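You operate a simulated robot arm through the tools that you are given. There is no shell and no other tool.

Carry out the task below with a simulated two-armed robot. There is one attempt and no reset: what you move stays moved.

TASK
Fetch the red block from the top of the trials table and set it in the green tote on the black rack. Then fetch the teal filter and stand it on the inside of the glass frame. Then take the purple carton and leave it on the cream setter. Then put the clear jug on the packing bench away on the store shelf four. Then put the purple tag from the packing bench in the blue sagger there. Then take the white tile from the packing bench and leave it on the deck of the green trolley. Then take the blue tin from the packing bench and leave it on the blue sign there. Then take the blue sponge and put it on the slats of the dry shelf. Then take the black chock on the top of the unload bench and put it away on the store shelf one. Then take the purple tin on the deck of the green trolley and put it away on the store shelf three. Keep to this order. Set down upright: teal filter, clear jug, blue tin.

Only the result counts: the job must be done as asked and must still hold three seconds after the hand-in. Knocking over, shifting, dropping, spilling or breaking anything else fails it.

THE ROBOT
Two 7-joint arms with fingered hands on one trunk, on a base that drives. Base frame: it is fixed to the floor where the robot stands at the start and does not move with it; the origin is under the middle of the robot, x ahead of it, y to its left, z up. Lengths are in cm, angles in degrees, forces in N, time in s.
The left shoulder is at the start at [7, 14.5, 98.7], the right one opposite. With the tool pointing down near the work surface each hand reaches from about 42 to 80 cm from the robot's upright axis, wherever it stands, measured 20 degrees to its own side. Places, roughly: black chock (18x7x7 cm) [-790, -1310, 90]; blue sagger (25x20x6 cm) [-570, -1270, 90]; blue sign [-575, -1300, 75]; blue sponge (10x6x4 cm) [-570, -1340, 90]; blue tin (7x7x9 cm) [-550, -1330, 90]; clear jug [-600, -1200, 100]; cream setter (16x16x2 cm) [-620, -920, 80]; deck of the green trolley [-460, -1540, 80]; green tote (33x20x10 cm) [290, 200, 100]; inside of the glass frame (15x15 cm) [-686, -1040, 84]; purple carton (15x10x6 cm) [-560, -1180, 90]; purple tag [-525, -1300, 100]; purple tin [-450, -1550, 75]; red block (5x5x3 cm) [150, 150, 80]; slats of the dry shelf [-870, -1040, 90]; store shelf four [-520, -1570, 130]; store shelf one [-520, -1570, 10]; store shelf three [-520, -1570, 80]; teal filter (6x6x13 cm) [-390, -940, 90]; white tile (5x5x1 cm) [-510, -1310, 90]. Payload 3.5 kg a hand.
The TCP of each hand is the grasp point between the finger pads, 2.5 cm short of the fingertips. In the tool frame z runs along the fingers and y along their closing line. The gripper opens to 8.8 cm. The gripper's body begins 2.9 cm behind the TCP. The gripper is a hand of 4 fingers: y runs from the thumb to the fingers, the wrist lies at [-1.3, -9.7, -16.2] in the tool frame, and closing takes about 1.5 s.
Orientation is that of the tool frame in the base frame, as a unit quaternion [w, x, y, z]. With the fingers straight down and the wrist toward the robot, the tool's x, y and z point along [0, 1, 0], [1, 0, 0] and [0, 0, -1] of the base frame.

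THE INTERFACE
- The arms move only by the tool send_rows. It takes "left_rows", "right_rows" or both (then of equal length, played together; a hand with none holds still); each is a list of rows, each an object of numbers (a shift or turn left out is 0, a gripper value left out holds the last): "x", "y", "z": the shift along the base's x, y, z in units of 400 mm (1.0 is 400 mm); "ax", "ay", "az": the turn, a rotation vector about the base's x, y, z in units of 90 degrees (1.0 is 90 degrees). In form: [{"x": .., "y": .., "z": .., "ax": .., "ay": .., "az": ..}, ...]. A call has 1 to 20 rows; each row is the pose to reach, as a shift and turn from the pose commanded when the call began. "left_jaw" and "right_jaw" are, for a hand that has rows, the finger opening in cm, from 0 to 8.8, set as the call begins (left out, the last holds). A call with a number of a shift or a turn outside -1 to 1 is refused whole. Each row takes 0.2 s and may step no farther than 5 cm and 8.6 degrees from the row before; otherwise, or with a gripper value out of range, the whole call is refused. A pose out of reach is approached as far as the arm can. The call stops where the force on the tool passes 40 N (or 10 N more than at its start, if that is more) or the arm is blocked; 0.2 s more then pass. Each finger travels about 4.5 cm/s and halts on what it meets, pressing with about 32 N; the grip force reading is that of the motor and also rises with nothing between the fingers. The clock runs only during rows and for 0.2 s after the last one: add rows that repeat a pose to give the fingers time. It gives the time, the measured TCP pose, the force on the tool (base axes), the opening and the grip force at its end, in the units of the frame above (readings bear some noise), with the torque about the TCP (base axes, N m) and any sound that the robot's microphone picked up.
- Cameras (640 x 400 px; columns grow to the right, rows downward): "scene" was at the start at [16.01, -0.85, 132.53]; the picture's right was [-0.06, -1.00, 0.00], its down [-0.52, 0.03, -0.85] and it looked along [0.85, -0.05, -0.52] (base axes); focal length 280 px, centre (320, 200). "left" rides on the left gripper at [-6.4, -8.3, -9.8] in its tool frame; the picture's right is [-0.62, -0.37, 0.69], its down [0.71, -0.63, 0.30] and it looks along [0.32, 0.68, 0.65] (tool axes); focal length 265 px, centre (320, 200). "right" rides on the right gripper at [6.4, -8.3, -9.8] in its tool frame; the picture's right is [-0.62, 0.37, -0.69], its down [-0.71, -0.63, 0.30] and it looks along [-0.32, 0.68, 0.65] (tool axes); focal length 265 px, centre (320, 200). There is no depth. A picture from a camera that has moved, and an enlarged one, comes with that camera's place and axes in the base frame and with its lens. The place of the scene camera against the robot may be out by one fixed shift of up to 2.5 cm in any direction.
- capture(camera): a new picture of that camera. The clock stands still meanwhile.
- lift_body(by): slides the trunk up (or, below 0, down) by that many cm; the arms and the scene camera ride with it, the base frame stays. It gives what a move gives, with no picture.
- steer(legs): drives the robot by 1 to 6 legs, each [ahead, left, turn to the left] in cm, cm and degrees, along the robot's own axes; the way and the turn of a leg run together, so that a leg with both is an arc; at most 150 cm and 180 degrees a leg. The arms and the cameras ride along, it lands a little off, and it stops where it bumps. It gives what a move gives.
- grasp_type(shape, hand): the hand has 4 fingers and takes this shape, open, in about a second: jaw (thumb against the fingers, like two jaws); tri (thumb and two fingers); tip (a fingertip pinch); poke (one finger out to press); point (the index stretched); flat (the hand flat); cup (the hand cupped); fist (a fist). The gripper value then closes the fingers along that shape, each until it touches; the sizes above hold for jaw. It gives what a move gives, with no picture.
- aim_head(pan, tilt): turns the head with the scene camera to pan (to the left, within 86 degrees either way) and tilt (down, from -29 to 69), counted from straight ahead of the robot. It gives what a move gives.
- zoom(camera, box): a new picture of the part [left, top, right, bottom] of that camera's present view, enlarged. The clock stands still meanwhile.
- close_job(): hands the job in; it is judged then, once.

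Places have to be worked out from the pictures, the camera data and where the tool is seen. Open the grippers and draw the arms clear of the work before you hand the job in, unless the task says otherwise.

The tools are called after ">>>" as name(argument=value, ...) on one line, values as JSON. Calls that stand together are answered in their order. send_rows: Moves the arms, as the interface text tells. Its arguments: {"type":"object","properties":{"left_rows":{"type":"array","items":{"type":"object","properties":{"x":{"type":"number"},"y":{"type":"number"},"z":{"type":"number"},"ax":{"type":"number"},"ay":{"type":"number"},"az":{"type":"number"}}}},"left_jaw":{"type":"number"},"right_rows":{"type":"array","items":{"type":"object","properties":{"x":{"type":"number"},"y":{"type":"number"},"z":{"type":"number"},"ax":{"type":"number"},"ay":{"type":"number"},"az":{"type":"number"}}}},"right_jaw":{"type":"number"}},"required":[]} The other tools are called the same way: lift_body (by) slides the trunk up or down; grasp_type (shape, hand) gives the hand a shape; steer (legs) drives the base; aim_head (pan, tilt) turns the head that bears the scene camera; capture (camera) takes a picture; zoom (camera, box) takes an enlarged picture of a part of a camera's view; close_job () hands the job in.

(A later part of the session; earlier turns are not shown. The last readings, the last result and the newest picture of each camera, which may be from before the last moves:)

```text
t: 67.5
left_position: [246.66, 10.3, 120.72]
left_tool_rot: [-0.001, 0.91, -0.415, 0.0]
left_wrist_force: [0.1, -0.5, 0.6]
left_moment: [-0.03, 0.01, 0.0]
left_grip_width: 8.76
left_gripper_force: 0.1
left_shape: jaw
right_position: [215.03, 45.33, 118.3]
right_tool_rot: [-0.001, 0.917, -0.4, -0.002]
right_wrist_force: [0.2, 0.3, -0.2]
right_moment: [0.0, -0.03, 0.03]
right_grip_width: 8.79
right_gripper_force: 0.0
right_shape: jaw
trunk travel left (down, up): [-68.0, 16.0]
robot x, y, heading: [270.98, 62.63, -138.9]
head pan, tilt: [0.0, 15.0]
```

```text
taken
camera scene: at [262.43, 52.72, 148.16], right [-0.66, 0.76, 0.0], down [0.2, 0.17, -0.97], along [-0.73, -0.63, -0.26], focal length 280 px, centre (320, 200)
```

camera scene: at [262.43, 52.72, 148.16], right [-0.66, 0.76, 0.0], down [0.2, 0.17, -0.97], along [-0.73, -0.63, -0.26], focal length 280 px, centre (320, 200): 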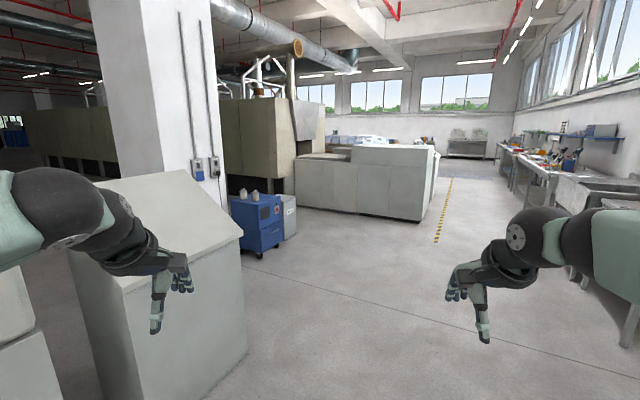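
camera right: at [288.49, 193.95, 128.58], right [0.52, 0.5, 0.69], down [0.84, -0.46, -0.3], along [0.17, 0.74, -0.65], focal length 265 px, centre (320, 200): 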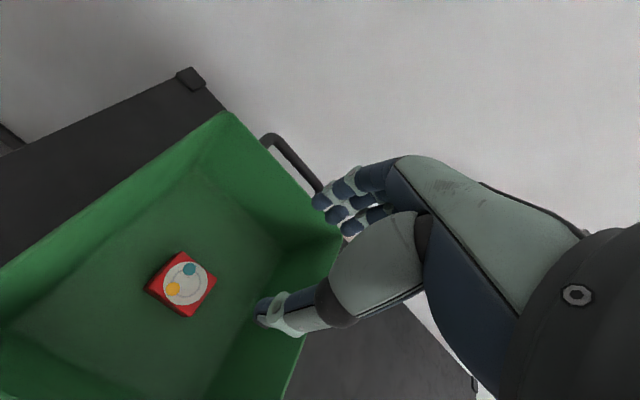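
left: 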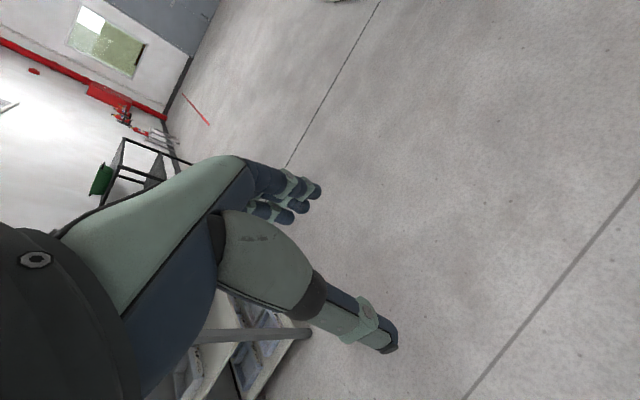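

The leg was slightly too long; I resend with shorter legs.

>>> steer(legs=[[0, 0, -41], [100, 55, 0], [150, 0, 0], [50, 0, 0]])

>>> aim_head(pan=0, tilt=15)

>>> capture(camera="scene")

```text
t: 84.8
left_position: [-82.71, -23.77, 120.7]
left_tool_rot: [0.0, 0.713, -0.701, -0.001]
left_wrist_force: [0.6, 0.2, -0.5]
left_moment: [0.03, -0.02, 0.0]
left_grip_width: 8.77
left_gripper_force: 0.0
left_shape: jaw
right_position: [-84.39, 23.37, 118.42]
right_tool_rot: [-0.001, 0.723, -0.69, -0.002]
right_wrist_force: [-0.2, -0.4, 0.2]
right_moment: [0.02, -0.02, -0.01]
right_grip_width: 8.78
right_gripper_force: 0.0
right_shape: jaw
trunk travel left (down, up): [-68.0, 16.0]
robot x, y, heading: [-30.15, 0.36, -179.2]
head pan, tilt: [0.0, 15.0]
```

```text
t: 85.4
left_position: [-82.83, -23.86, 120.63]
left_tool_rot: [-0.001, 0.713, -0.702, 0.0]
left_wrist_force: [1.1, -0.3, 0.4]
left_moment: [0.0, -0.01, -0.02]
left_grip_width: 8.76
left_gripper_force: 0.0
left_shape: jaw
right_position: [-84.43, 23.36, 118.3]
right_tool_rot: [-0.001, 0.724, -0.69, -0.002]
right_wrist_force: [0.0, -0.3, 0.2]
right_moment: [0.01, -0.01, -0.03]
right_grip_width: 8.71
right_gripper_force: 0.0
right_shape: jaw
trunk travel left (down, up): [-68.0, 16.0]
robot x, y, heading: [-30.09, 0.31, -179.1]
head pan, tilt: [0.0, 15.0]
```

```text
taken
camera scene: at [-42.7, -0.29, 148.16], right [-0.02, 1.0, 0.0], down [0.26, 0.0, -0.97], along [-0.97, -0.02, -0.26], focal length 280 px, centre (320, 200)
```

scene: 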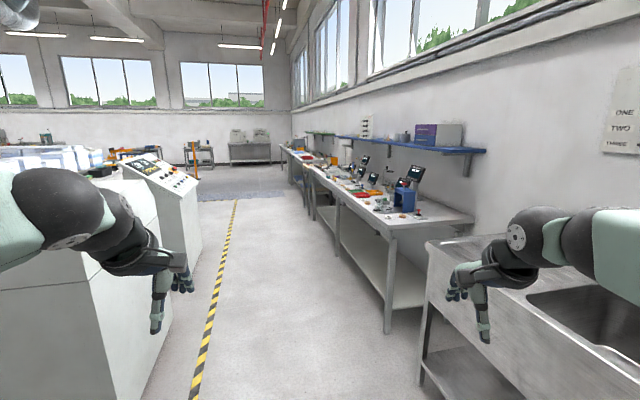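

The building axis is yawed ~14–15°: the corridor runs along heading ≈−165°, about 150 cm wide. I align and drive along its centre.

>>> steer(legs=[[0, 0, 14], [140, -8, 0], [120, 0, 0]])

>>> capture(camera="scene")

>>> aim_head(pan=55, tilt=10)

>>> capture(camera="scene")

```text
t: 99.2
left_position: [-335.28, -88.1, 120.79]
left_tool_rot: [0.0, 0.784, -0.621, 0.0]
left_wrist_force: [-0.4, -0.8, -1.2]
left_moment: [-0.01, 0.03, -0.01]
left_grip_width: 8.76
left_gripper_force: 0.1
left_shape: jaw
right_position: [-347.11, -42.38, 118.37]
right_tool_rot: [0.0, 0.794, -0.608, -0.002]
right_wrist_force: [0.0, -0.5, -0.4]
right_moment: [-0.01, 0.02, -0.01]
right_grip_width: 8.77
right_gripper_force: 0.0
right_shape: jaw
trunk travel left (down, up): [-68.0, 16.0]
robot x, y, heading: [-289.46, -53.52, -166.9]
head pan, tilt: [0.0, 15.0]
```

```text
taken
camera scene: at [-301.24, -56.96, 148.17], right [-0.23, 0.97, 0.0], down [0.25, 0.06, -0.97], along [-0.94, -0.22, -0.26], focal length 280 px, centre (320, 200)
```

scene: 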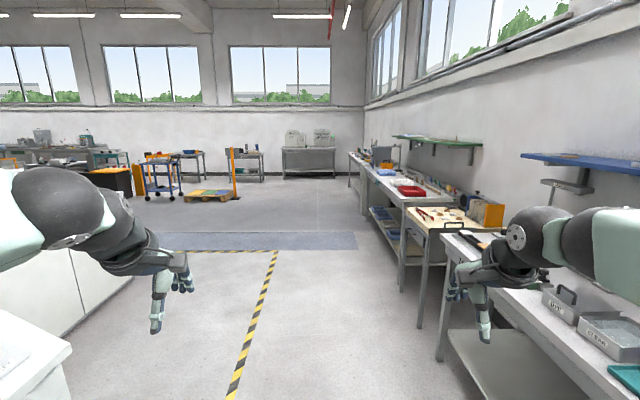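

```text
t: 100.4
left_position: [-335.32, -88.11, 120.59]
left_tool_rot: [0.0, 0.784, -0.621, -0.001]
left_wrist_force: [-0.4, 0.9, -0.8]
left_moment: [-0.03, 0.0, 0.01]
left_grip_width: 8.78
left_gripper_force: 0.0
left_shape: jaw
right_position: [-347.09, -42.34, 118.36]
right_tool_rot: [-0.001, 0.794, -0.608, -0.001]
right_wrist_force: [1.1, 0.8, 0.7]
right_moment: [0.02, -0.01, 0.03]
right_grip_width: 8.73
right_gripper_force: 0.0
right_shape: jaw
trunk travel left (down, up): [-68.0, 16.0]
robot x, y, heading: [-289.28, -52.62, -166.7]
head pan, tilt: [55.0, 10.0]
```

```text
taken
camera scene: at [-295.64, -63.45, 148.97], right [-0.93, 0.37, 0.0], down [0.06, 0.16, -0.98], along [-0.36, -0.92, -0.17], focal length 280 px, centre (320, 200)
```

scene: 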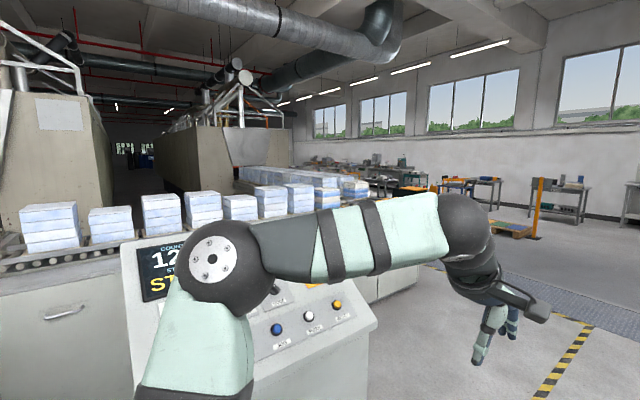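

Open floor lies ahead past the counter. I drive on ~200 cm, then look left.

>>> steer(legs=[[130, 5, 0], [70, 5, 0]])

>>> aim_head(pan=80, tilt=10)

>>> capture(camera="scene")

>>> aim_head(pan=30, tilt=10)

>>> capture(camera="scene")

```text
t: 110.2
left_position: [-521.72, -146.09, 120.77]
left_tool_rot: [0.0, 0.794, -0.608, 0.0]
left_wrist_force: [-0.3, -0.6, 0.0]
left_moment: [-0.03, 0.0, -0.05]
left_grip_width: 8.78
left_gripper_force: 0.0
left_shape: jaw
right_position: [-534.69, -100.75, 118.32]
right_tool_rot: [0.0, 0.802, -0.597, -0.002]
right_wrist_force: [0.1, -0.1, -0.3]
right_moment: [0.02, -0.02, 0.01]
right_grip_width: 8.76
right_gripper_force: 0.1
right_shape: jaw
trunk travel left (down, up): [-68.0, 16.0]
robot x, y, heading: [-476.49, -110.28, -165.0]
head pan, tilt: [55.0, 10.0]
```

```text
t: 111.1
left_position: [-521.75, -146.07, 120.71]
left_tool_rot: [0.0, 0.793, -0.609, -0.001]
left_wrist_force: [0.4, -0.6, -0.1]
left_moment: [-0.01, 0.0, -0.01]
left_grip_width: 8.75
left_gripper_force: 0.1
left_shape: jaw
right_position: [-534.87, -100.76, 118.48]
right_tool_rot: [0.0, 0.803, -0.596, -0.003]
right_wrist_force: [-1.4, -0.1, -0.3]
right_moment: [0.0, 0.0, 0.03]
right_grip_width: 8.75
right_gripper_force: 0.2
right_shape: jaw
trunk travel left (down, up): [-68.0, 16.0]
robot x, y, heading: [-476.66, -110.1, -164.9]
head pan, tilt: [80.0, 10.0]
```

```text
taken
camera scene: at [-478.79, -120.9, 148.98], right [-1.0, -0.09, 0.0], down [-0.01, 0.17, -0.98], along [0.09, -0.98, -0.17], focal length 280 px, centre (320, 200)
```

scene: 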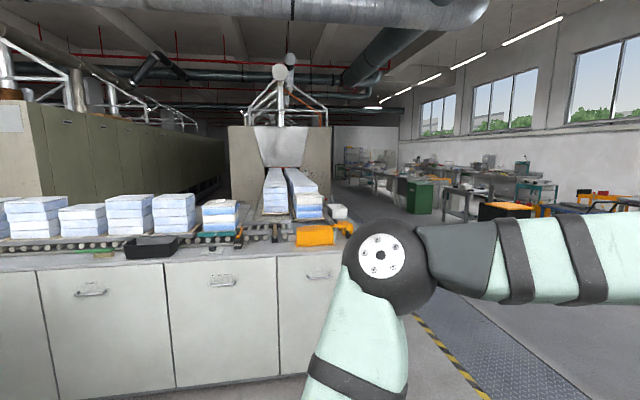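

```text
t: 112.3
left_position: [-521.84, -146.14, 120.74]
left_tool_rot: [0.0, 0.794, -0.608, -0.001]
left_wrist_force: [0.5, 0.1, 0.4]
left_moment: [0.03, -0.01, 0.0]
left_grip_width: 8.78
left_gripper_force: 0.0
left_shape: jaw
right_position: [-534.84, -100.89, 118.3]
right_tool_rot: [-0.001, 0.803, -0.596, -0.001]
right_wrist_force: [-0.7, -0.6, -0.1]
right_moment: [-0.02, -0.04, 0.02]
right_grip_width: 8.76
right_gripper_force: 0.0
right_shape: jaw
trunk travel left (down, up): [-68.0, 16.0]
robot x, y, heading: [-476.79, -110.18, -165.2]
head pan, tilt: [30.0, 10.0]
```

```text
taken
camera scene: at [-486.15, -118.22, 148.98], right [-0.71, 0.71, 0.0], down [0.12, 0.12, -0.98], along [-0.7, -0.7, -0.17], focal length 280 px, centre (320, 200)
```

scene: 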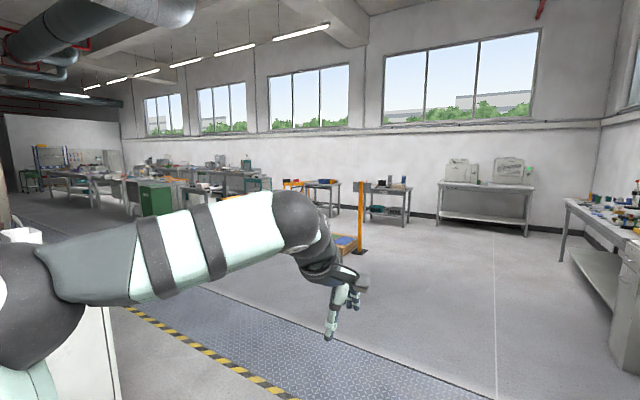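

The tread-plate walkway runs along heading ≈−77° toward the destination. I move onto its right side and turn left to look down it.

>>> steer(legs=[[120, 28, 0], [62, 16, 0], [0, 0, 88]])

>>> aim_head(pan=0, tilt=12)

>>> capture(camera="scene")

```text
t: 125.3
left_position: [-607.53, -246.28, 120.6]
left_tool_rot: [0.0, 0.995, 0.098, 0.0]
left_wrist_force: [0.0, 0.9, 0.0]
left_moment: [-0.03, 0.02, 0.03]
left_grip_width: 8.75
left_gripper_force: 0.1
left_shape: jaw
right_position: [-653.49, -256.19, 118.41]
right_tool_rot: [0.001, 0.994, 0.113, -0.002]
right_wrist_force: [-0.5, -0.2, 0.9]
right_moment: [0.0, 0.03, 0.0]
right_grip_width: 8.78
right_gripper_force: 0.0
right_shape: jaw
trunk travel left (down, up): [-68.0, 16.0]
robot x, y, heading: [-640.73, -198.77, -78.5]
head pan, tilt: [30.0, 10.0]
```

```text
t: 126.3
left_position: [-607.58, -246.1, 120.75]
left_tool_rot: [0.001, 0.995, 0.097, 0.0]
left_wrist_force: [0.5, 0.7, 0.3]
left_moment: [-0.02, -0.02, 0.0]
left_grip_width: 8.75
left_gripper_force: 0.0
left_shape: jaw
right_position: [-653.46, -256.1, 118.34]
right_tool_rot: [0.001, 0.994, 0.113, -0.002]
right_wrist_force: [0.9, -0.3, -0.6]
right_moment: [-0.03, -0.03, 0.01]
right_grip_width: 8.77
right_gripper_force: 0.1
right_shape: jaw
trunk travel left (down, up): [-68.0, 16.0]
robot x, y, heading: [-640.64, -198.86, -78.7]
head pan, tilt: [0.0, 12.0]
```

```text
taken
camera scene: at [-635.69, -213.25, 148.65], right [-0.98, -0.2, 0.0], down [-0.04, 0.2, -0.98], along [0.19, -0.96, -0.21], focal length 280 px, centre (320, 200)
```

scene: 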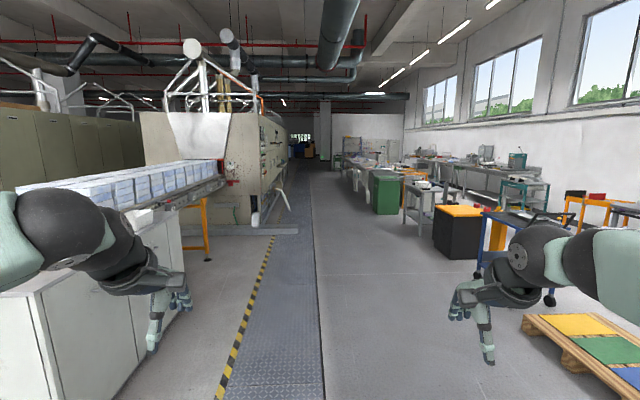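

The way ahead is clear along the walkway's right edge. I drive about 430 cm and look again.

>>> steer(legs=[[150, 0, 0], [150, 0, 0], [130, 0, 0]])

>>> capture(camera="scene")

>>> aim_head(pan=45, tilt=12)

>>> capture(camera="scene")

>>> aim_head(pan=-35, tilt=12)

>>> capture(camera="scene")

```text
t: 146.7
left_position: [-533.36, -668.13, 120.68]
left_tool_rot: [0.0, 0.997, 0.081, 0.0]
left_wrist_force: [-1.1, 0.9, 0.6]
left_moment: [-0.01, 0.0, 0.0]
left_grip_width: 8.76
left_gripper_force: 0.0
left_shape: jaw
right_position: [-579.91, -676.46, 118.39]
right_tool_rot: [0.001, 0.996, 0.095, -0.002]
right_wrist_force: [0.4, 0.2, -0.8]
right_moment: [0.02, 0.01, 0.0]
right_grip_width: 8.78
right_gripper_force: 0.0
right_shape: jaw
trunk travel left (down, up): [-68.0, 16.0]
robot x, y, heading: [-564.59, -619.59, -80.8]
head pan, tilt: [0.0, 12.0]
```

```text
taken
camera scene: at [-560.43, -634.12, 148.66], right [-0.99, -0.16, 0.0], down [-0.03, 0.21, -0.98], along [0.16, -0.97, -0.21], focal length 280 px, centre (320, 200)
```

scene: 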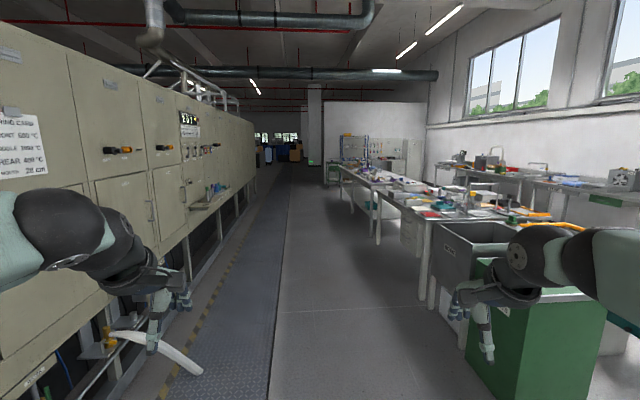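

```text
t: 147.9
left_position: [-533.31, -668.06, 120.7]
left_tool_rot: [0.0, 0.997, 0.08, 0.0]
left_wrist_force: [0.5, -0.2, 0.4]
left_moment: [-0.01, 0.02, -0.02]
left_grip_width: 8.75
left_gripper_force: 0.1
left_shape: jaw
right_position: [-579.83, -676.44, 118.38]
right_tool_rot: [0.001, 0.996, 0.094, -0.001]
right_wrist_force: [0.0, 0.6, 0.6]
right_moment: [0.01, 0.01, 0.0]
right_grip_width: 8.77
right_gripper_force: 0.0
right_shape: jaw
trunk travel left (down, up): [-68.0, 16.0]
robot x, y, heading: [-564.92, -619.89, -80.7]
head pan, tilt: [45.0, 12.0]
```

```text
taken
camera scene: at [-554.36, -630.42, 148.65], right [-0.59, -0.81, 0.0], down [-0.17, 0.12, -0.98], along [0.79, -0.57, -0.21], focal length 280 px, centre (320, 200)
```

scene: 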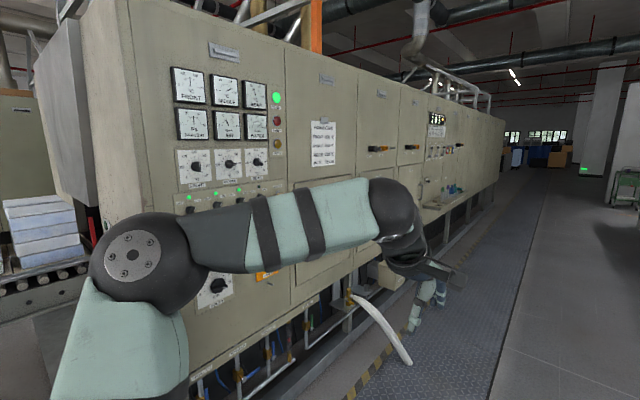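

```text
t: 149.4
left_position: [-533.48, -668.11, 120.81]
left_tool_rot: [-0.001, 0.997, 0.08, -0.001]
left_wrist_force: [0.2, -0.3, -0.7]
left_moment: [-0.03, 0.01, 0.02]
left_grip_width: 8.77
left_gripper_force: 0.0
left_shape: jaw
right_position: [-579.84, -676.54, 118.4]
right_tool_rot: [0.001, 0.996, 0.094, -0.002]
right_wrist_force: [-0.3, 0.4, 0.4]
right_moment: [0.0, 0.0, 0.01]
right_grip_width: 8.75
right_gripper_force: 0.0
right_shape: jaw
trunk travel left (down, up): [-68.0, 16.0]
robot x, y, heading: [-564.68, -619.8, -80.9]
head pan, tilt: [-35.0, 12.0]
```

```text
taken
camera scene: at [-565.97, -633.35, 148.65], right [-0.9, 0.44, 0.0], down [0.09, 0.19, -0.98], along [-0.43, -0.88, -0.21], focal length 280 px, centre (320, 200)
```

scene: 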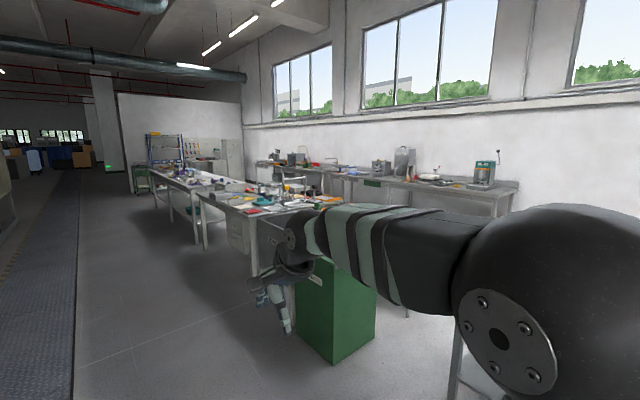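

The teal filter should be on the kiln's side shelf at left. I zoom there before driving further.

>>> aim_head(pan=15, tilt=12)

>>> zoom(camera="scene", box=[240, 100, 400, 260])

>>> steer(legs=[[150, 0, 0], [140, 0, 0]])

>>> aim_head(pan=70, tilt=20)

>>> capture(camera="scene")

```text
t: 150.6
left_position: [-533.46, -668.13, 120.54]
left_tool_rot: [0.0, 0.997, 0.08, 0.0]
left_wrist_force: [-1.2, -0.6, -0.3]
left_moment: [0.0, -0.01, 0.0]
left_grip_width: 8.77
left_gripper_force: 0.1
left_shape: jaw
right_position: [-579.84, -676.59, 118.36]
right_tool_rot: [0.001, 0.995, 0.095, -0.002]
right_wrist_force: [-0.4, -0.3, 0.6]
right_moment: [0.01, 0.03, -0.01]
right_grip_width: 8.74
right_gripper_force: 0.1
right_shape: jaw
trunk travel left (down, up): [-68.0, 16.0]
robot x, y, heading: [-564.5, -619.35, -80.7]
head pan, tilt: [15.0, 12.0]
```

```text
2.50 times, centred on (320, 180) of scene
camera zoom: at [-558.1, -633.47, 148.65], right [-0.91, -0.41, 0.0], down [-0.09, 0.19, -0.98], along [0.4, -0.89, -0.21], focal length 699 px, centre (320, 250)
```

zoom: 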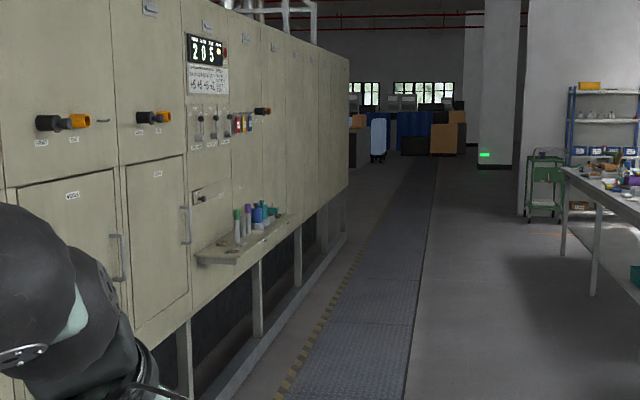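

```text
t: 164.5
left_position: [-490.16, -952.67, 120.83]
left_tool_rot: [-0.001, 0.997, 0.075, 0.0]
left_wrist_force: [-0.6, -1.3, -0.1]
left_moment: [0.02, -0.03, 0.0]
left_grip_width: 8.78
left_gripper_force: 0.1
left_shape: jaw
right_position: [-536.5, -960.75, 118.39]
right_tool_rot: [0.001, 0.996, 0.091, -0.001]
right_wrist_force: [-0.7, -0.2, -0.8]
right_moment: [-0.03, 0.01, 0.03]
right_grip_width: 8.77
right_gripper_force: 0.2
right_shape: jaw
trunk travel left (down, up): [-68.0, 16.0]
robot x, y, heading: [-520.85, -903.96, -81.5]
head pan, tilt: [15.0, 12.0]
```

```text
t: 165.7
left_position: [-490.04, -952.65, 120.67]
left_tool_rot: [0.0, 0.997, 0.076, 0.0]
left_wrist_force: [0.2, -0.1, 0.3]
left_moment: [0.01, -0.01, 0.02]
left_grip_width: 8.77
left_gripper_force: 0.0
left_shape: jaw
right_position: [-536.52, -960.7, 118.41]
right_tool_rot: [0.001, 0.996, 0.092, -0.003]
right_wrist_force: [0.2, 0.1, -0.8]
right_moment: [0.03, 0.02, -0.05]
right_grip_width: 8.77
right_gripper_force: 0.1
right_shape: jaw
trunk travel left (down, up): [-68.0, 16.0]
robot x, y, heading: [-521.29, -904.49, -81.4]
head pan, tilt: [70.0, 20.0]
```

```text
taken
camera scene: at [-509.11, -911.15, 147.35], right [-0.2, -0.98, 0.0], down [-0.34, 0.07, -0.94], along [0.92, -0.18, -0.34], focal length 280 px, centre (320, 200)
```

scene: 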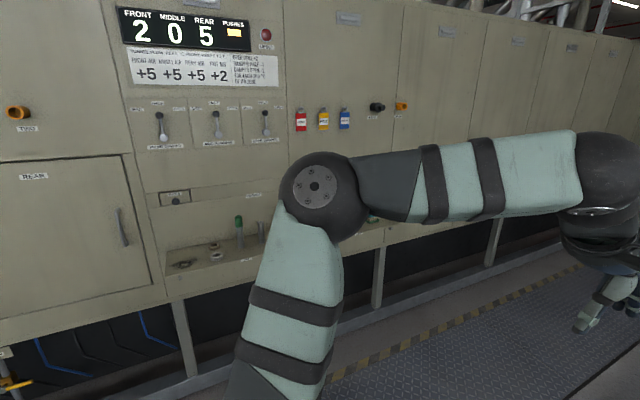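

I turn to face the kiln shelf.

>>> steer(legs=[[0, 0, 94]])

>>> aim_head(pan=0, tilt=28)

>>> capture(camera="scene")

>>> zoom(camera="scene", box=[200, 120, 440, 270])

```text
t: 170.0
left_position: [-472.99, -872.1, 120.79]
left_tool_rot: [0.0, 0.643, 0.766, 0.0]
left_wrist_force: [0.0, -1.3, -0.2]
left_moment: [-0.01, -0.04, -0.03]
left_grip_width: 8.75
left_gripper_force: 0.0
left_shape: jaw
right_position: [-464.12, -918.45, 118.33]
right_tool_rot: [0.002, 0.632, 0.775, -0.001]
right_wrist_force: [0.6, -1.1, 0.4]
right_moment: [0.0, -0.02, -0.01]
right_grip_width: 8.76
right_gripper_force: 0.0
right_shape: jaw
trunk travel left (down, up): [-68.0, 16.0]
robot x, y, heading: [-520.96, -904.07, 9.9]
head pan, tilt: [70.0, 20.0]
```

```text
t: 171.4
left_position: [-473.01, -872.09, 120.67]
left_tool_rot: [0.0, 0.644, 0.765, -0.001]
left_wrist_force: [0.0, 0.9, 0.3]
left_moment: [-0.02, 0.02, -0.01]
left_grip_width: 8.78
left_gripper_force: 0.2
left_shape: jaw
right_position: [-463.97, -918.4, 118.37]
right_tool_rot: [0.002, 0.632, 0.775, 0.0]
right_wrist_force: [0.6, 0.0, 0.0]
right_moment: [0.02, 0.03, 0.01]
right_grip_width: 8.77
right_gripper_force: 0.1
right_shape: jaw
trunk travel left (down, up): [-68.0, 16.0]
robot x, y, heading: [-520.87, -904.16, 9.6]
head pan, tilt: [0.0, 28.0]
```

```text
taken
camera scene: at [-505.08, -901.9, 146.06], right [0.17, -0.98, 0.0], down [-0.46, -0.08, -0.88], along [0.87, 0.15, -0.47], focal length 280 px, centre (320, 200)
```

scene: 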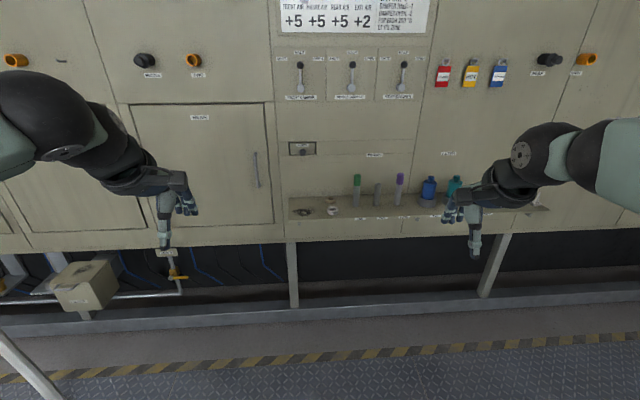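

```text
2.67 times, centred on (320, 195) of scene
camera zoom: at [-505.08, -901.9, 146.06], right [0.17, -0.98, 0.0], down [-0.46, -0.08, -0.88], along [0.87, 0.15, -0.47], focal length 746 px, centre (320, 213)
```

zoom: 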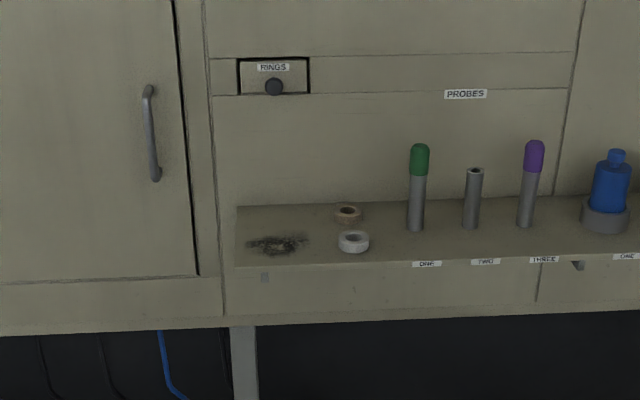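

The teal filter appears behind the right hand. I lower nothing yet; I zoom at that part.

>>> zoom(camera="scene", box=[400, 140, 560, 240])

>>> capture(camera="right")

```text
4.00 times, centred on (480, 190) of scene
camera zoom: at [-505.08, -901.9, 146.06], right [0.17, -0.98, 0.0], down [-0.46, -0.08, -0.88], along [0.87, 0.15, -0.47], focal length 1118 px, centre (-320, 240)
```

zoom: 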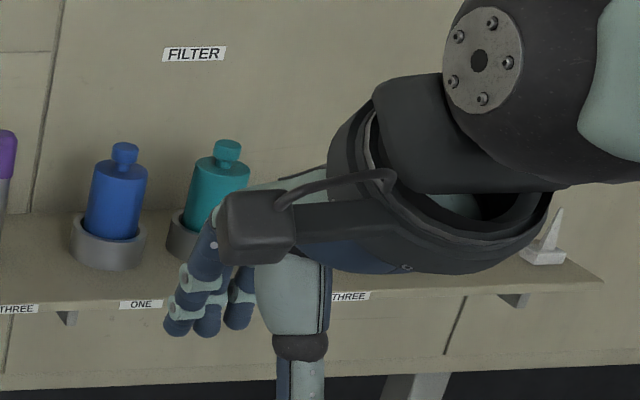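

```text
taken
camera right: at [-473.48, -913.74, 128.18], right [0.48, -0.53, 0.7], down [-0.47, -0.83, -0.3], along [0.74, -0.18, -0.65], focal length 265 px, centre (320, 200)
```

right: 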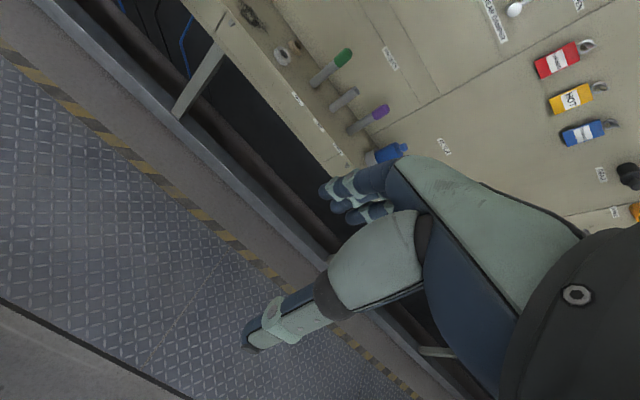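

The teal filter stands in a ring holder, third shelf section from the left ("FILTER two"), near (−386, −938), top z≈98. I square up to the kiln face and come closer, stopping short for a better look.

>>> steer(legs=[[0, 0, 4.5], [35, -46, 0]])

>>> aim_head(pan=0, tilt=35)

>>> capture(camera="scene")

>>> capture(camera="right")

```text
t: 175.2
left_position: [-430.27, -903.88, 120.71]
left_tool_rot: [0.0, 0.611, 0.792, 0.001]
left_wrist_force: [-0.2, 0.1, 0.4]
left_moment: [0.03, 0.0, 0.01]
left_grip_width: 8.78
left_gripper_force: 0.1
left_shape: jaw
right_position: [-417.46, -949.15, 118.42]
right_tool_rot: [0.002, 0.599, 0.801, 0.0]
right_wrist_force: [0.6, 0.2, 0.1]
right_moment: [-0.01, 0.02, 0.02]
right_grip_width: 8.78
right_gripper_force: 0.0
right_shape: jaw
trunk travel left (down, up): [-68.0, 16.0]
robot x, y, heading: [-475.65, -939.88, 14.7]
head pan, tilt: [0.0, 28.0]
```

```text
t: 175.8
left_position: [-430.26, -903.81, 120.66]
left_tool_rot: [0.0, 0.611, 0.792, 0.0]
left_wrist_force: [-0.6, -0.2, 0.1]
left_moment: [0.01, 0.01, 0.02]
left_grip_width: 8.74
left_gripper_force: 0.0
left_shape: jaw
right_position: [-417.49, -949.28, 118.28]
right_tool_rot: [0.002, 0.599, 0.801, -0.001]
right_wrist_force: [0.7, 0.4, 0.0]
right_moment: [-0.03, -0.02, 0.0]
right_grip_width: 8.76
right_gripper_force: 0.1
right_shape: jaw
trunk travel left (down, up): [-68.0, 16.0]
robot x, y, heading: [-475.8, -939.45, 14.8]
head pan, tilt: [0.0, 35.0]
```

```text
taken
camera scene: at [-460.07, -936.52, 144.96], right [0.25, -0.97, 0.0], down [-0.55, -0.14, -0.82], along [0.79, 0.21, -0.57], focal length 280 px, centre (320, 200)
```

scene: 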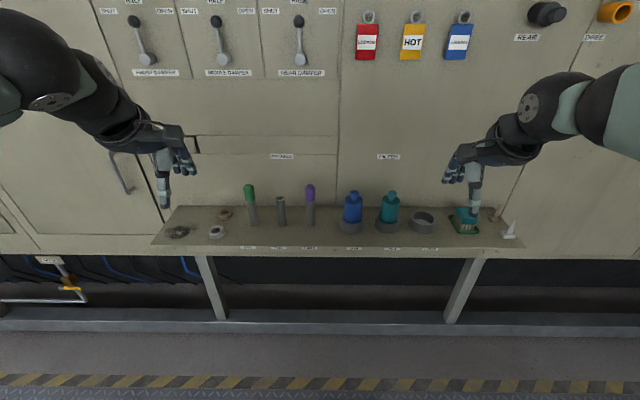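

```text
taken
camera right: at [-427.28, -945.43, 128.17], right [0.53, -0.49, 0.7], down [-0.4, -0.86, -0.3], along [0.75, -0.12, -0.65], focal length 265 px, centre (320, 200)
```

right: 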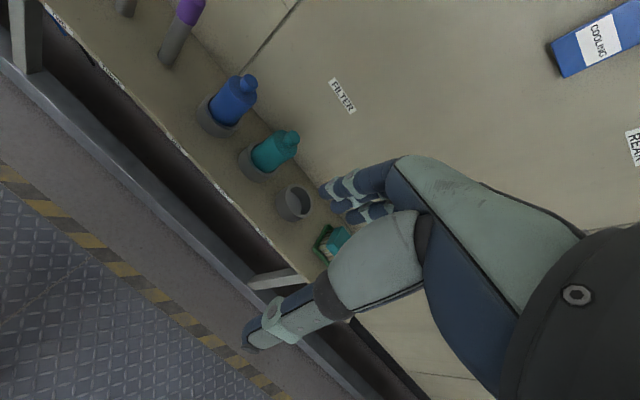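

The filters: blue, teal, an empty ring, then a brush and a peg. I move the right hand nearer for a better triangulation.

>>> send_rows(right_rows=[{"x": 0.08, "y": 0.06}, {"x": 0.16, "y": 0.13}, {"x": 0.24, "y": 0.2}, {"x": 0.24, "y": 0.2}])

>>> capture(camera="right")

>>> zoom(camera="scene", box=[310, 140, 470, 240])

```text
t: 176.8
left_position: [-430.34, -903.99, 120.73]
left_tool_rot: [0.0, 0.611, 0.792, 0.0]
left_wrist_force: [0.3, -0.3, -0.1]
left_moment: [-0.01, 0.0, -0.01]
left_grip_width: 8.75
left_gripper_force: 0.1
left_shape: jaw
right_position: [-407.95, -941.38, 118.27]
right_tool_rot: [0.002, 0.599, 0.801, 0.0]
right_wrist_force: [-0.3, -0.3, -0.1]
right_moment: [0.0, -0.01, 0.04]
right_grip_width: 8.74
right_gripper_force: 0.1
right_shape: jaw
trunk travel left (down, up): [-68.0, 16.0]
robot x, y, heading: [-475.62, -939.39, 14.9]
head pan, tilt: [0.0, 35.0]
```

```text
taken
camera right: at [-417.82, -937.58, 128.1], right [0.53, -0.49, 0.7], down [-0.4, -0.86, -0.3], along [0.75, -0.12, -0.65], focal length 265 px, centre (320, 200)
```

right: 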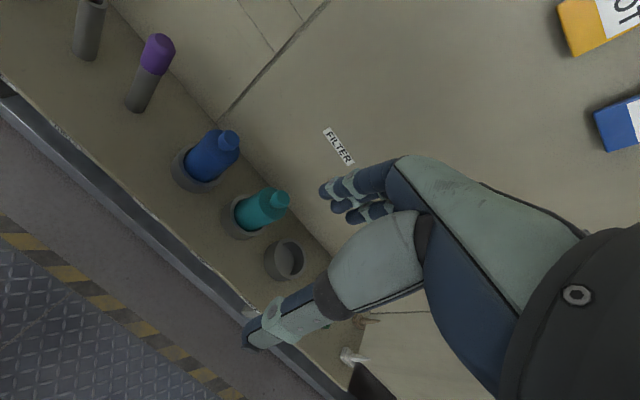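

```text
4.00 times, centred on (390, 190) of scene
camera zoom: at [-460.2, -936.55, 144.97], right [0.25, -0.97, 0.0], down [-0.55, -0.14, -0.82], along [0.79, 0.21, -0.57], focal length 1118 px, centre (40, 240)
```

zoom: 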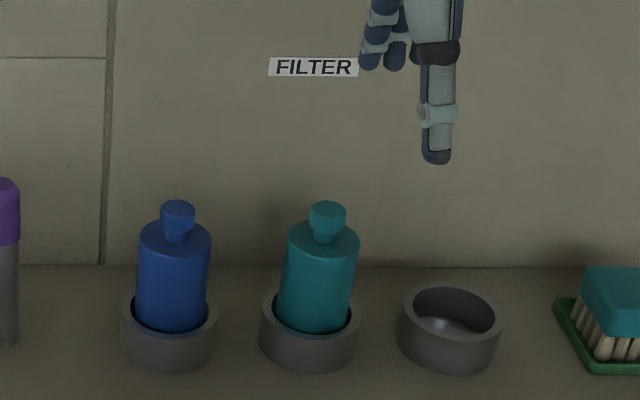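

Hand-camera triangulation puts the filter's knob top at (−391.5, −938.9, 99). That's slightly out of reach, so I drive 18 cm ahead (the hand at z 118 stays clear above).

>>> steer(legs=[[16, 0, 0]])

>>> capture(camera="right")

>>> capture(camera="scene")

```text
t: 178.3
left_position: [-414.93, -899.91, 120.83]
left_tool_rot: [0.0, 0.61, 0.792, 0.001]
left_wrist_force: [0.5, -0.4, 0.6]
left_moment: [-0.03, 0.0, 0.01]
left_grip_width: 8.74
left_gripper_force: 0.1
left_shape: jaw
right_position: [-392.54, -937.42, 118.49]
right_tool_rot: [0.003, 0.599, 0.801, 0.001]
right_wrist_force: [-0.2, 0.4, 0.8]
right_moment: [0.05, 0.0, -0.01]
right_grip_width: 8.77
right_gripper_force: 0.0
right_shape: jaw
trunk travel left (down, up): [-68.0, 16.0]
robot x, y, heading: [-459.7, -935.48, 14.7]
head pan, tilt: [0.0, 35.0]
```

```text
taken
camera right: at [-402.46, -933.56, 128.2], right [0.52, -0.49, 0.7], down [-0.4, -0.86, -0.3], along [0.75, -0.12, -0.65], focal length 265 px, centre (320, 200)
```

right: 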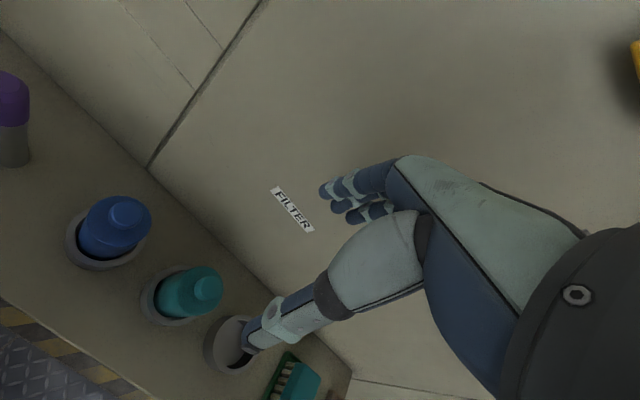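

```text
taken
camera scene: at [-444.83, -932.5, 144.99], right [0.25, -0.97, 0.0], down [-0.55, -0.14, -0.82], along [0.79, 0.21, -0.57], focal length 280 px, centre (320, 200)
```

scene: 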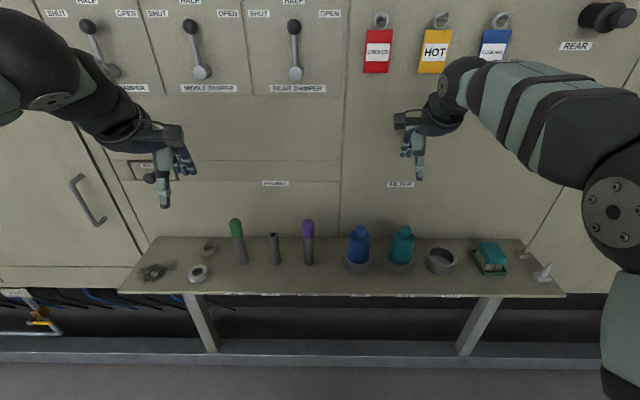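

The estimate holds: filter axis (−391.3, −938.6), top ≈98.8. I descend over it to z≈104 and check before the final descent.

>>> send_rows(right_rows=[{"x": 0.03, "y": -0.03, "z": -0.1}, {"x": 0.03, "y": -0.03, "z": -0.2}, {"x": 0.03, "y": -0.03, "z": -0.3}, {"x": 0.03, "y": -0.03, "z": -0.36}, {"x": 0.03, "y": -0.03, "z": -0.36}])

>>> capture(camera="right")

>>> zoom(camera="scene", box=[330, 180, 490, 280])

```text
t: 179.5
left_position: [-414.76, -899.87, 120.68]
left_tool_rot: [0.0, 0.611, 0.792, 0.001]
left_wrist_force: [-0.4, -0.4, 0.7]
left_moment: [-0.03, 0.01, 0.01]
left_grip_width: 8.77
left_gripper_force: 0.1
left_shape: jaw
right_position: [-391.4, -938.58, 104.03]
right_tool_rot: [0.001, 0.599, 0.8, -0.001]
right_wrist_force: [-0.7, -0.2, -0.2]
right_moment: [0.02, 0.02, 0.01]
right_grip_width: 8.78
right_gripper_force: 0.2
right_shape: jaw
trunk travel left (down, up): [-68.0, 16.0]
robot x, y, heading: [-459.68, -935.88, 14.5]
head pan, tilt: [0.0, 35.0]
```

```text
taken
camera right: at [-401.09, -934.69, 113.87], right [0.53, -0.49, 0.7], down [-0.4, -0.86, -0.3], along [0.75, -0.12, -0.65], focal length 265 px, centre (320, 200)
```

right: 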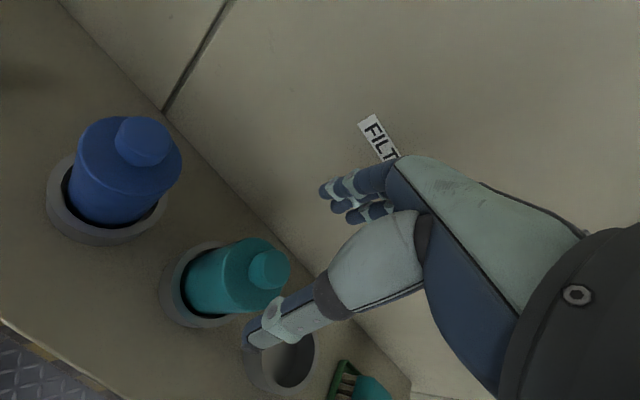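

```text
4.00 times, centred on (410, 230) of scene
camera zoom: at [-444.62, -932.41, 144.97], right [0.25, -0.97, 0.0], down [-0.55, -0.15, -0.82], along [0.79, 0.21, -0.57], focal length 1118 px, centre (-40, 80)
```

zoom: 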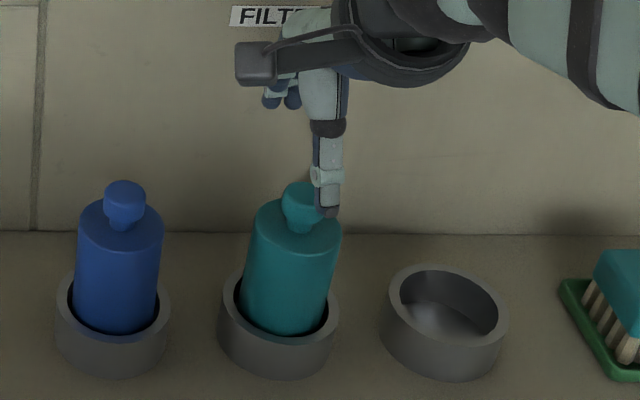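

The hand is nearly centred on the filter; a slight correction of (−0.3, −0.5) cm, then I descend to z≈96.5 with force watch.

>>> send_rows(right_rows=[{"x": -0.008, "y": -0.012, "z": -0.05}, {"x": -0.008, "y": -0.012, "z": -0.1}, {"x": -0.008, "y": -0.012, "z": -0.15}, {"x": -0.008, "y": -0.012, "z": -0.17}, {"x": -0.008, "y": -0.012, "z": -0.188}, {"x": -0.008, "y": -0.012, "z": -0.188}])

>>> capture(camera="right")

>>> zoom(camera="scene", box=[330, 180, 490, 280])

```text
t: 180.9
left_position: [-414.69, -899.9, 120.82]
left_tool_rot: [0.0, 0.611, 0.791, 0.0]
left_wrist_force: [0.3, 0.6, -0.4]
left_moment: [0.0, 0.02, 0.01]
left_grip_width: 8.76
left_gripper_force: 0.1
left_shape: jaw
right_position: [-391.69, -938.97, 96.37]
right_tool_rot: [0.003, 0.599, 0.801, 0.0]
right_wrist_force: [0.4, -0.7, 0.6]
right_moment: [0.02, 0.03, 0.02]
right_grip_width: 8.78
right_gripper_force: 0.0
right_shape: jaw
trunk travel left (down, up): [-68.0, 16.0]
robot x, y, heading: [-459.9, -935.65, 14.6]
head pan, tilt: [0.0, 35.0]
```

```text
taken
camera right: at [-401.41, -935.11, 106.11], right [0.53, -0.49, 0.7], down [-0.4, -0.86, -0.3], along [0.75, -0.12, -0.65], focal length 265 px, centre (320, 200)
```

right: 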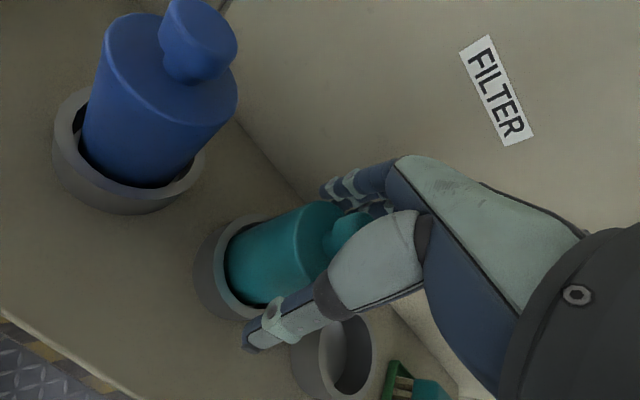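

```text
4.00 times, centred on (410, 230) of scene
camera zoom: at [-444.57, -932.43, 144.96], right [0.25, -0.97, 0.0], down [-0.56, -0.15, -0.82], along [0.79, 0.21, -0.57], focal length 1118 px, centre (-40, 80)
```

zoom: 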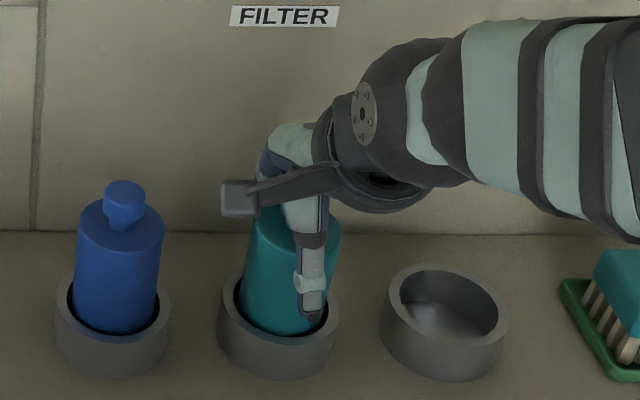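

No contact and the filter is between thumb and fingers. I close the hand.

>>> send_rows(right_rows=[{}, {}, {}, {}, {}, {}, {}, {}], right_jaw=4)

>>> capture(camera="right")

>>> zoom(camera="scene", box=[330, 180, 490, 280])

```text
t: 182.7
left_position: [-414.72, -899.93, 120.75]
left_tool_rot: [0.0, 0.611, 0.792, -0.001]
left_wrist_force: [-0.9, 0.5, 0.1]
left_moment: [0.0, -0.04, 0.03]
left_grip_width: 8.77
left_gripper_force: 0.0
left_shape: jaw
right_position: [-391.5, -938.99, 96.32]
right_tool_rot: [0.002, 0.599, 0.801, 0.0]
right_wrist_force: [1.4, 0.6, 0.2]
right_moment: [0.0, -0.01, 0.06]
right_grip_width: 4.45
right_gripper_force: 32.1
right_shape: jaw
trunk travel left (down, up): [-68.0, 16.0]
robot x, y, heading: [-460.09, -935.83, 14.6]
head pan, tilt: [0.0, 35.0]
```

```text
taken
camera right: at [-401.39, -935.11, 106.11], right [0.53, -0.49, 0.7], down [-0.4, -0.86, -0.3], along [0.75, -0.12, -0.65], focal length 265 px, centre (320, 200)
```

right: 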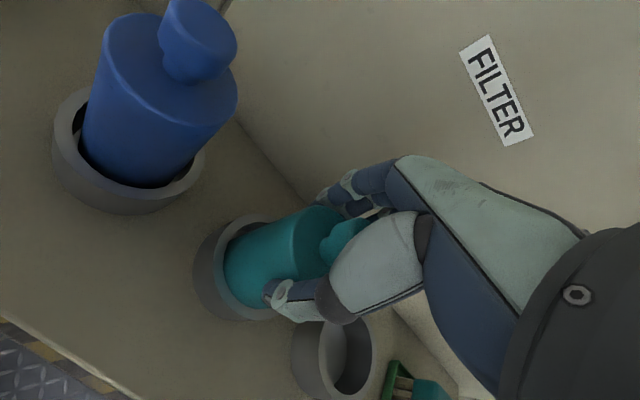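

```text
4.00 times, centred on (410, 230) of scene
camera zoom: at [-444.54, -932.44, 144.96], right [0.25, -0.97, 0.0], down [-0.56, -0.15, -0.82], along [0.79, 0.21, -0.57], focal length 1118 px, centre (-40, 80)
```

zoom: 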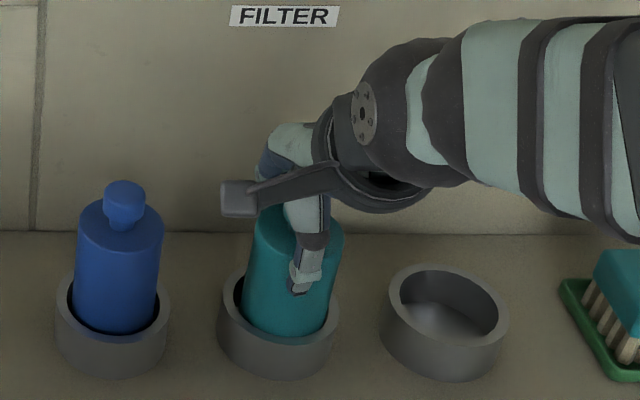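

Gripped at 4.45 cm with 32 N. I lift slowly straight up and check that it comes out of its ring.

>>> send_rows(right_rows=[{"z": 0.02}, {"z": 0.05}, {"z": 0.1}, {"z": 0.16}, {"z": 0.22}, {"z": 0.22}], right_jaw=3)

>>> zoom(camera="scene", box=[330, 160, 490, 260])

>>> capture(camera="right")

```text
t: 184.1
left_position: [-414.69, -899.77, 120.76]
left_tool_rot: [0.0, 0.611, 0.792, -0.001]
left_wrist_force: [0.3, 0.0, -0.1]
left_moment: [-0.04, 0.0, -0.01]
left_grip_width: 8.75
left_gripper_force: 0.0
left_shape: jaw
right_position: [-391.49, -939.04, 105.08]
right_tool_rot: [0.001, 0.598, 0.801, 0.0]
right_wrist_force: [-0.1, 0.4, -1.2]
right_moment: [0.02, -0.03, 0.03]
right_grip_width: 4.48
right_gripper_force: 32.0
right_shape: jaw
trunk travel left (down, up): [-68.0, 16.0]
robot x, y, heading: [-459.84, -935.53, 14.6]
head pan, tilt: [0.0, 35.0]
```

```text
4.00 times, centred on (410, 210) of scene
camera zoom: at [-444.5, -932.43, 144.95], right [0.25, -0.97, 0.0], down [-0.56, -0.15, -0.82], along [0.79, 0.21, -0.57], focal length 1118 px, centre (-40, 160)
```

zoom: 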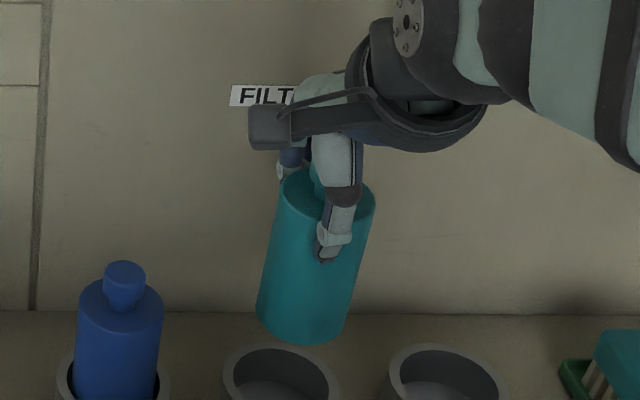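

```text
taken
camera right: at [-401.17, -935.14, 114.93], right [0.53, -0.49, 0.7], down [-0.4, -0.86, -0.3], along [0.75, -0.12, -0.65], focal length 265 px, centre (320, 200)
```

right: 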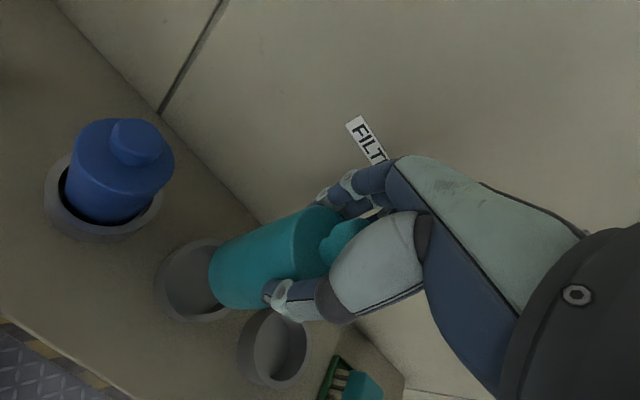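

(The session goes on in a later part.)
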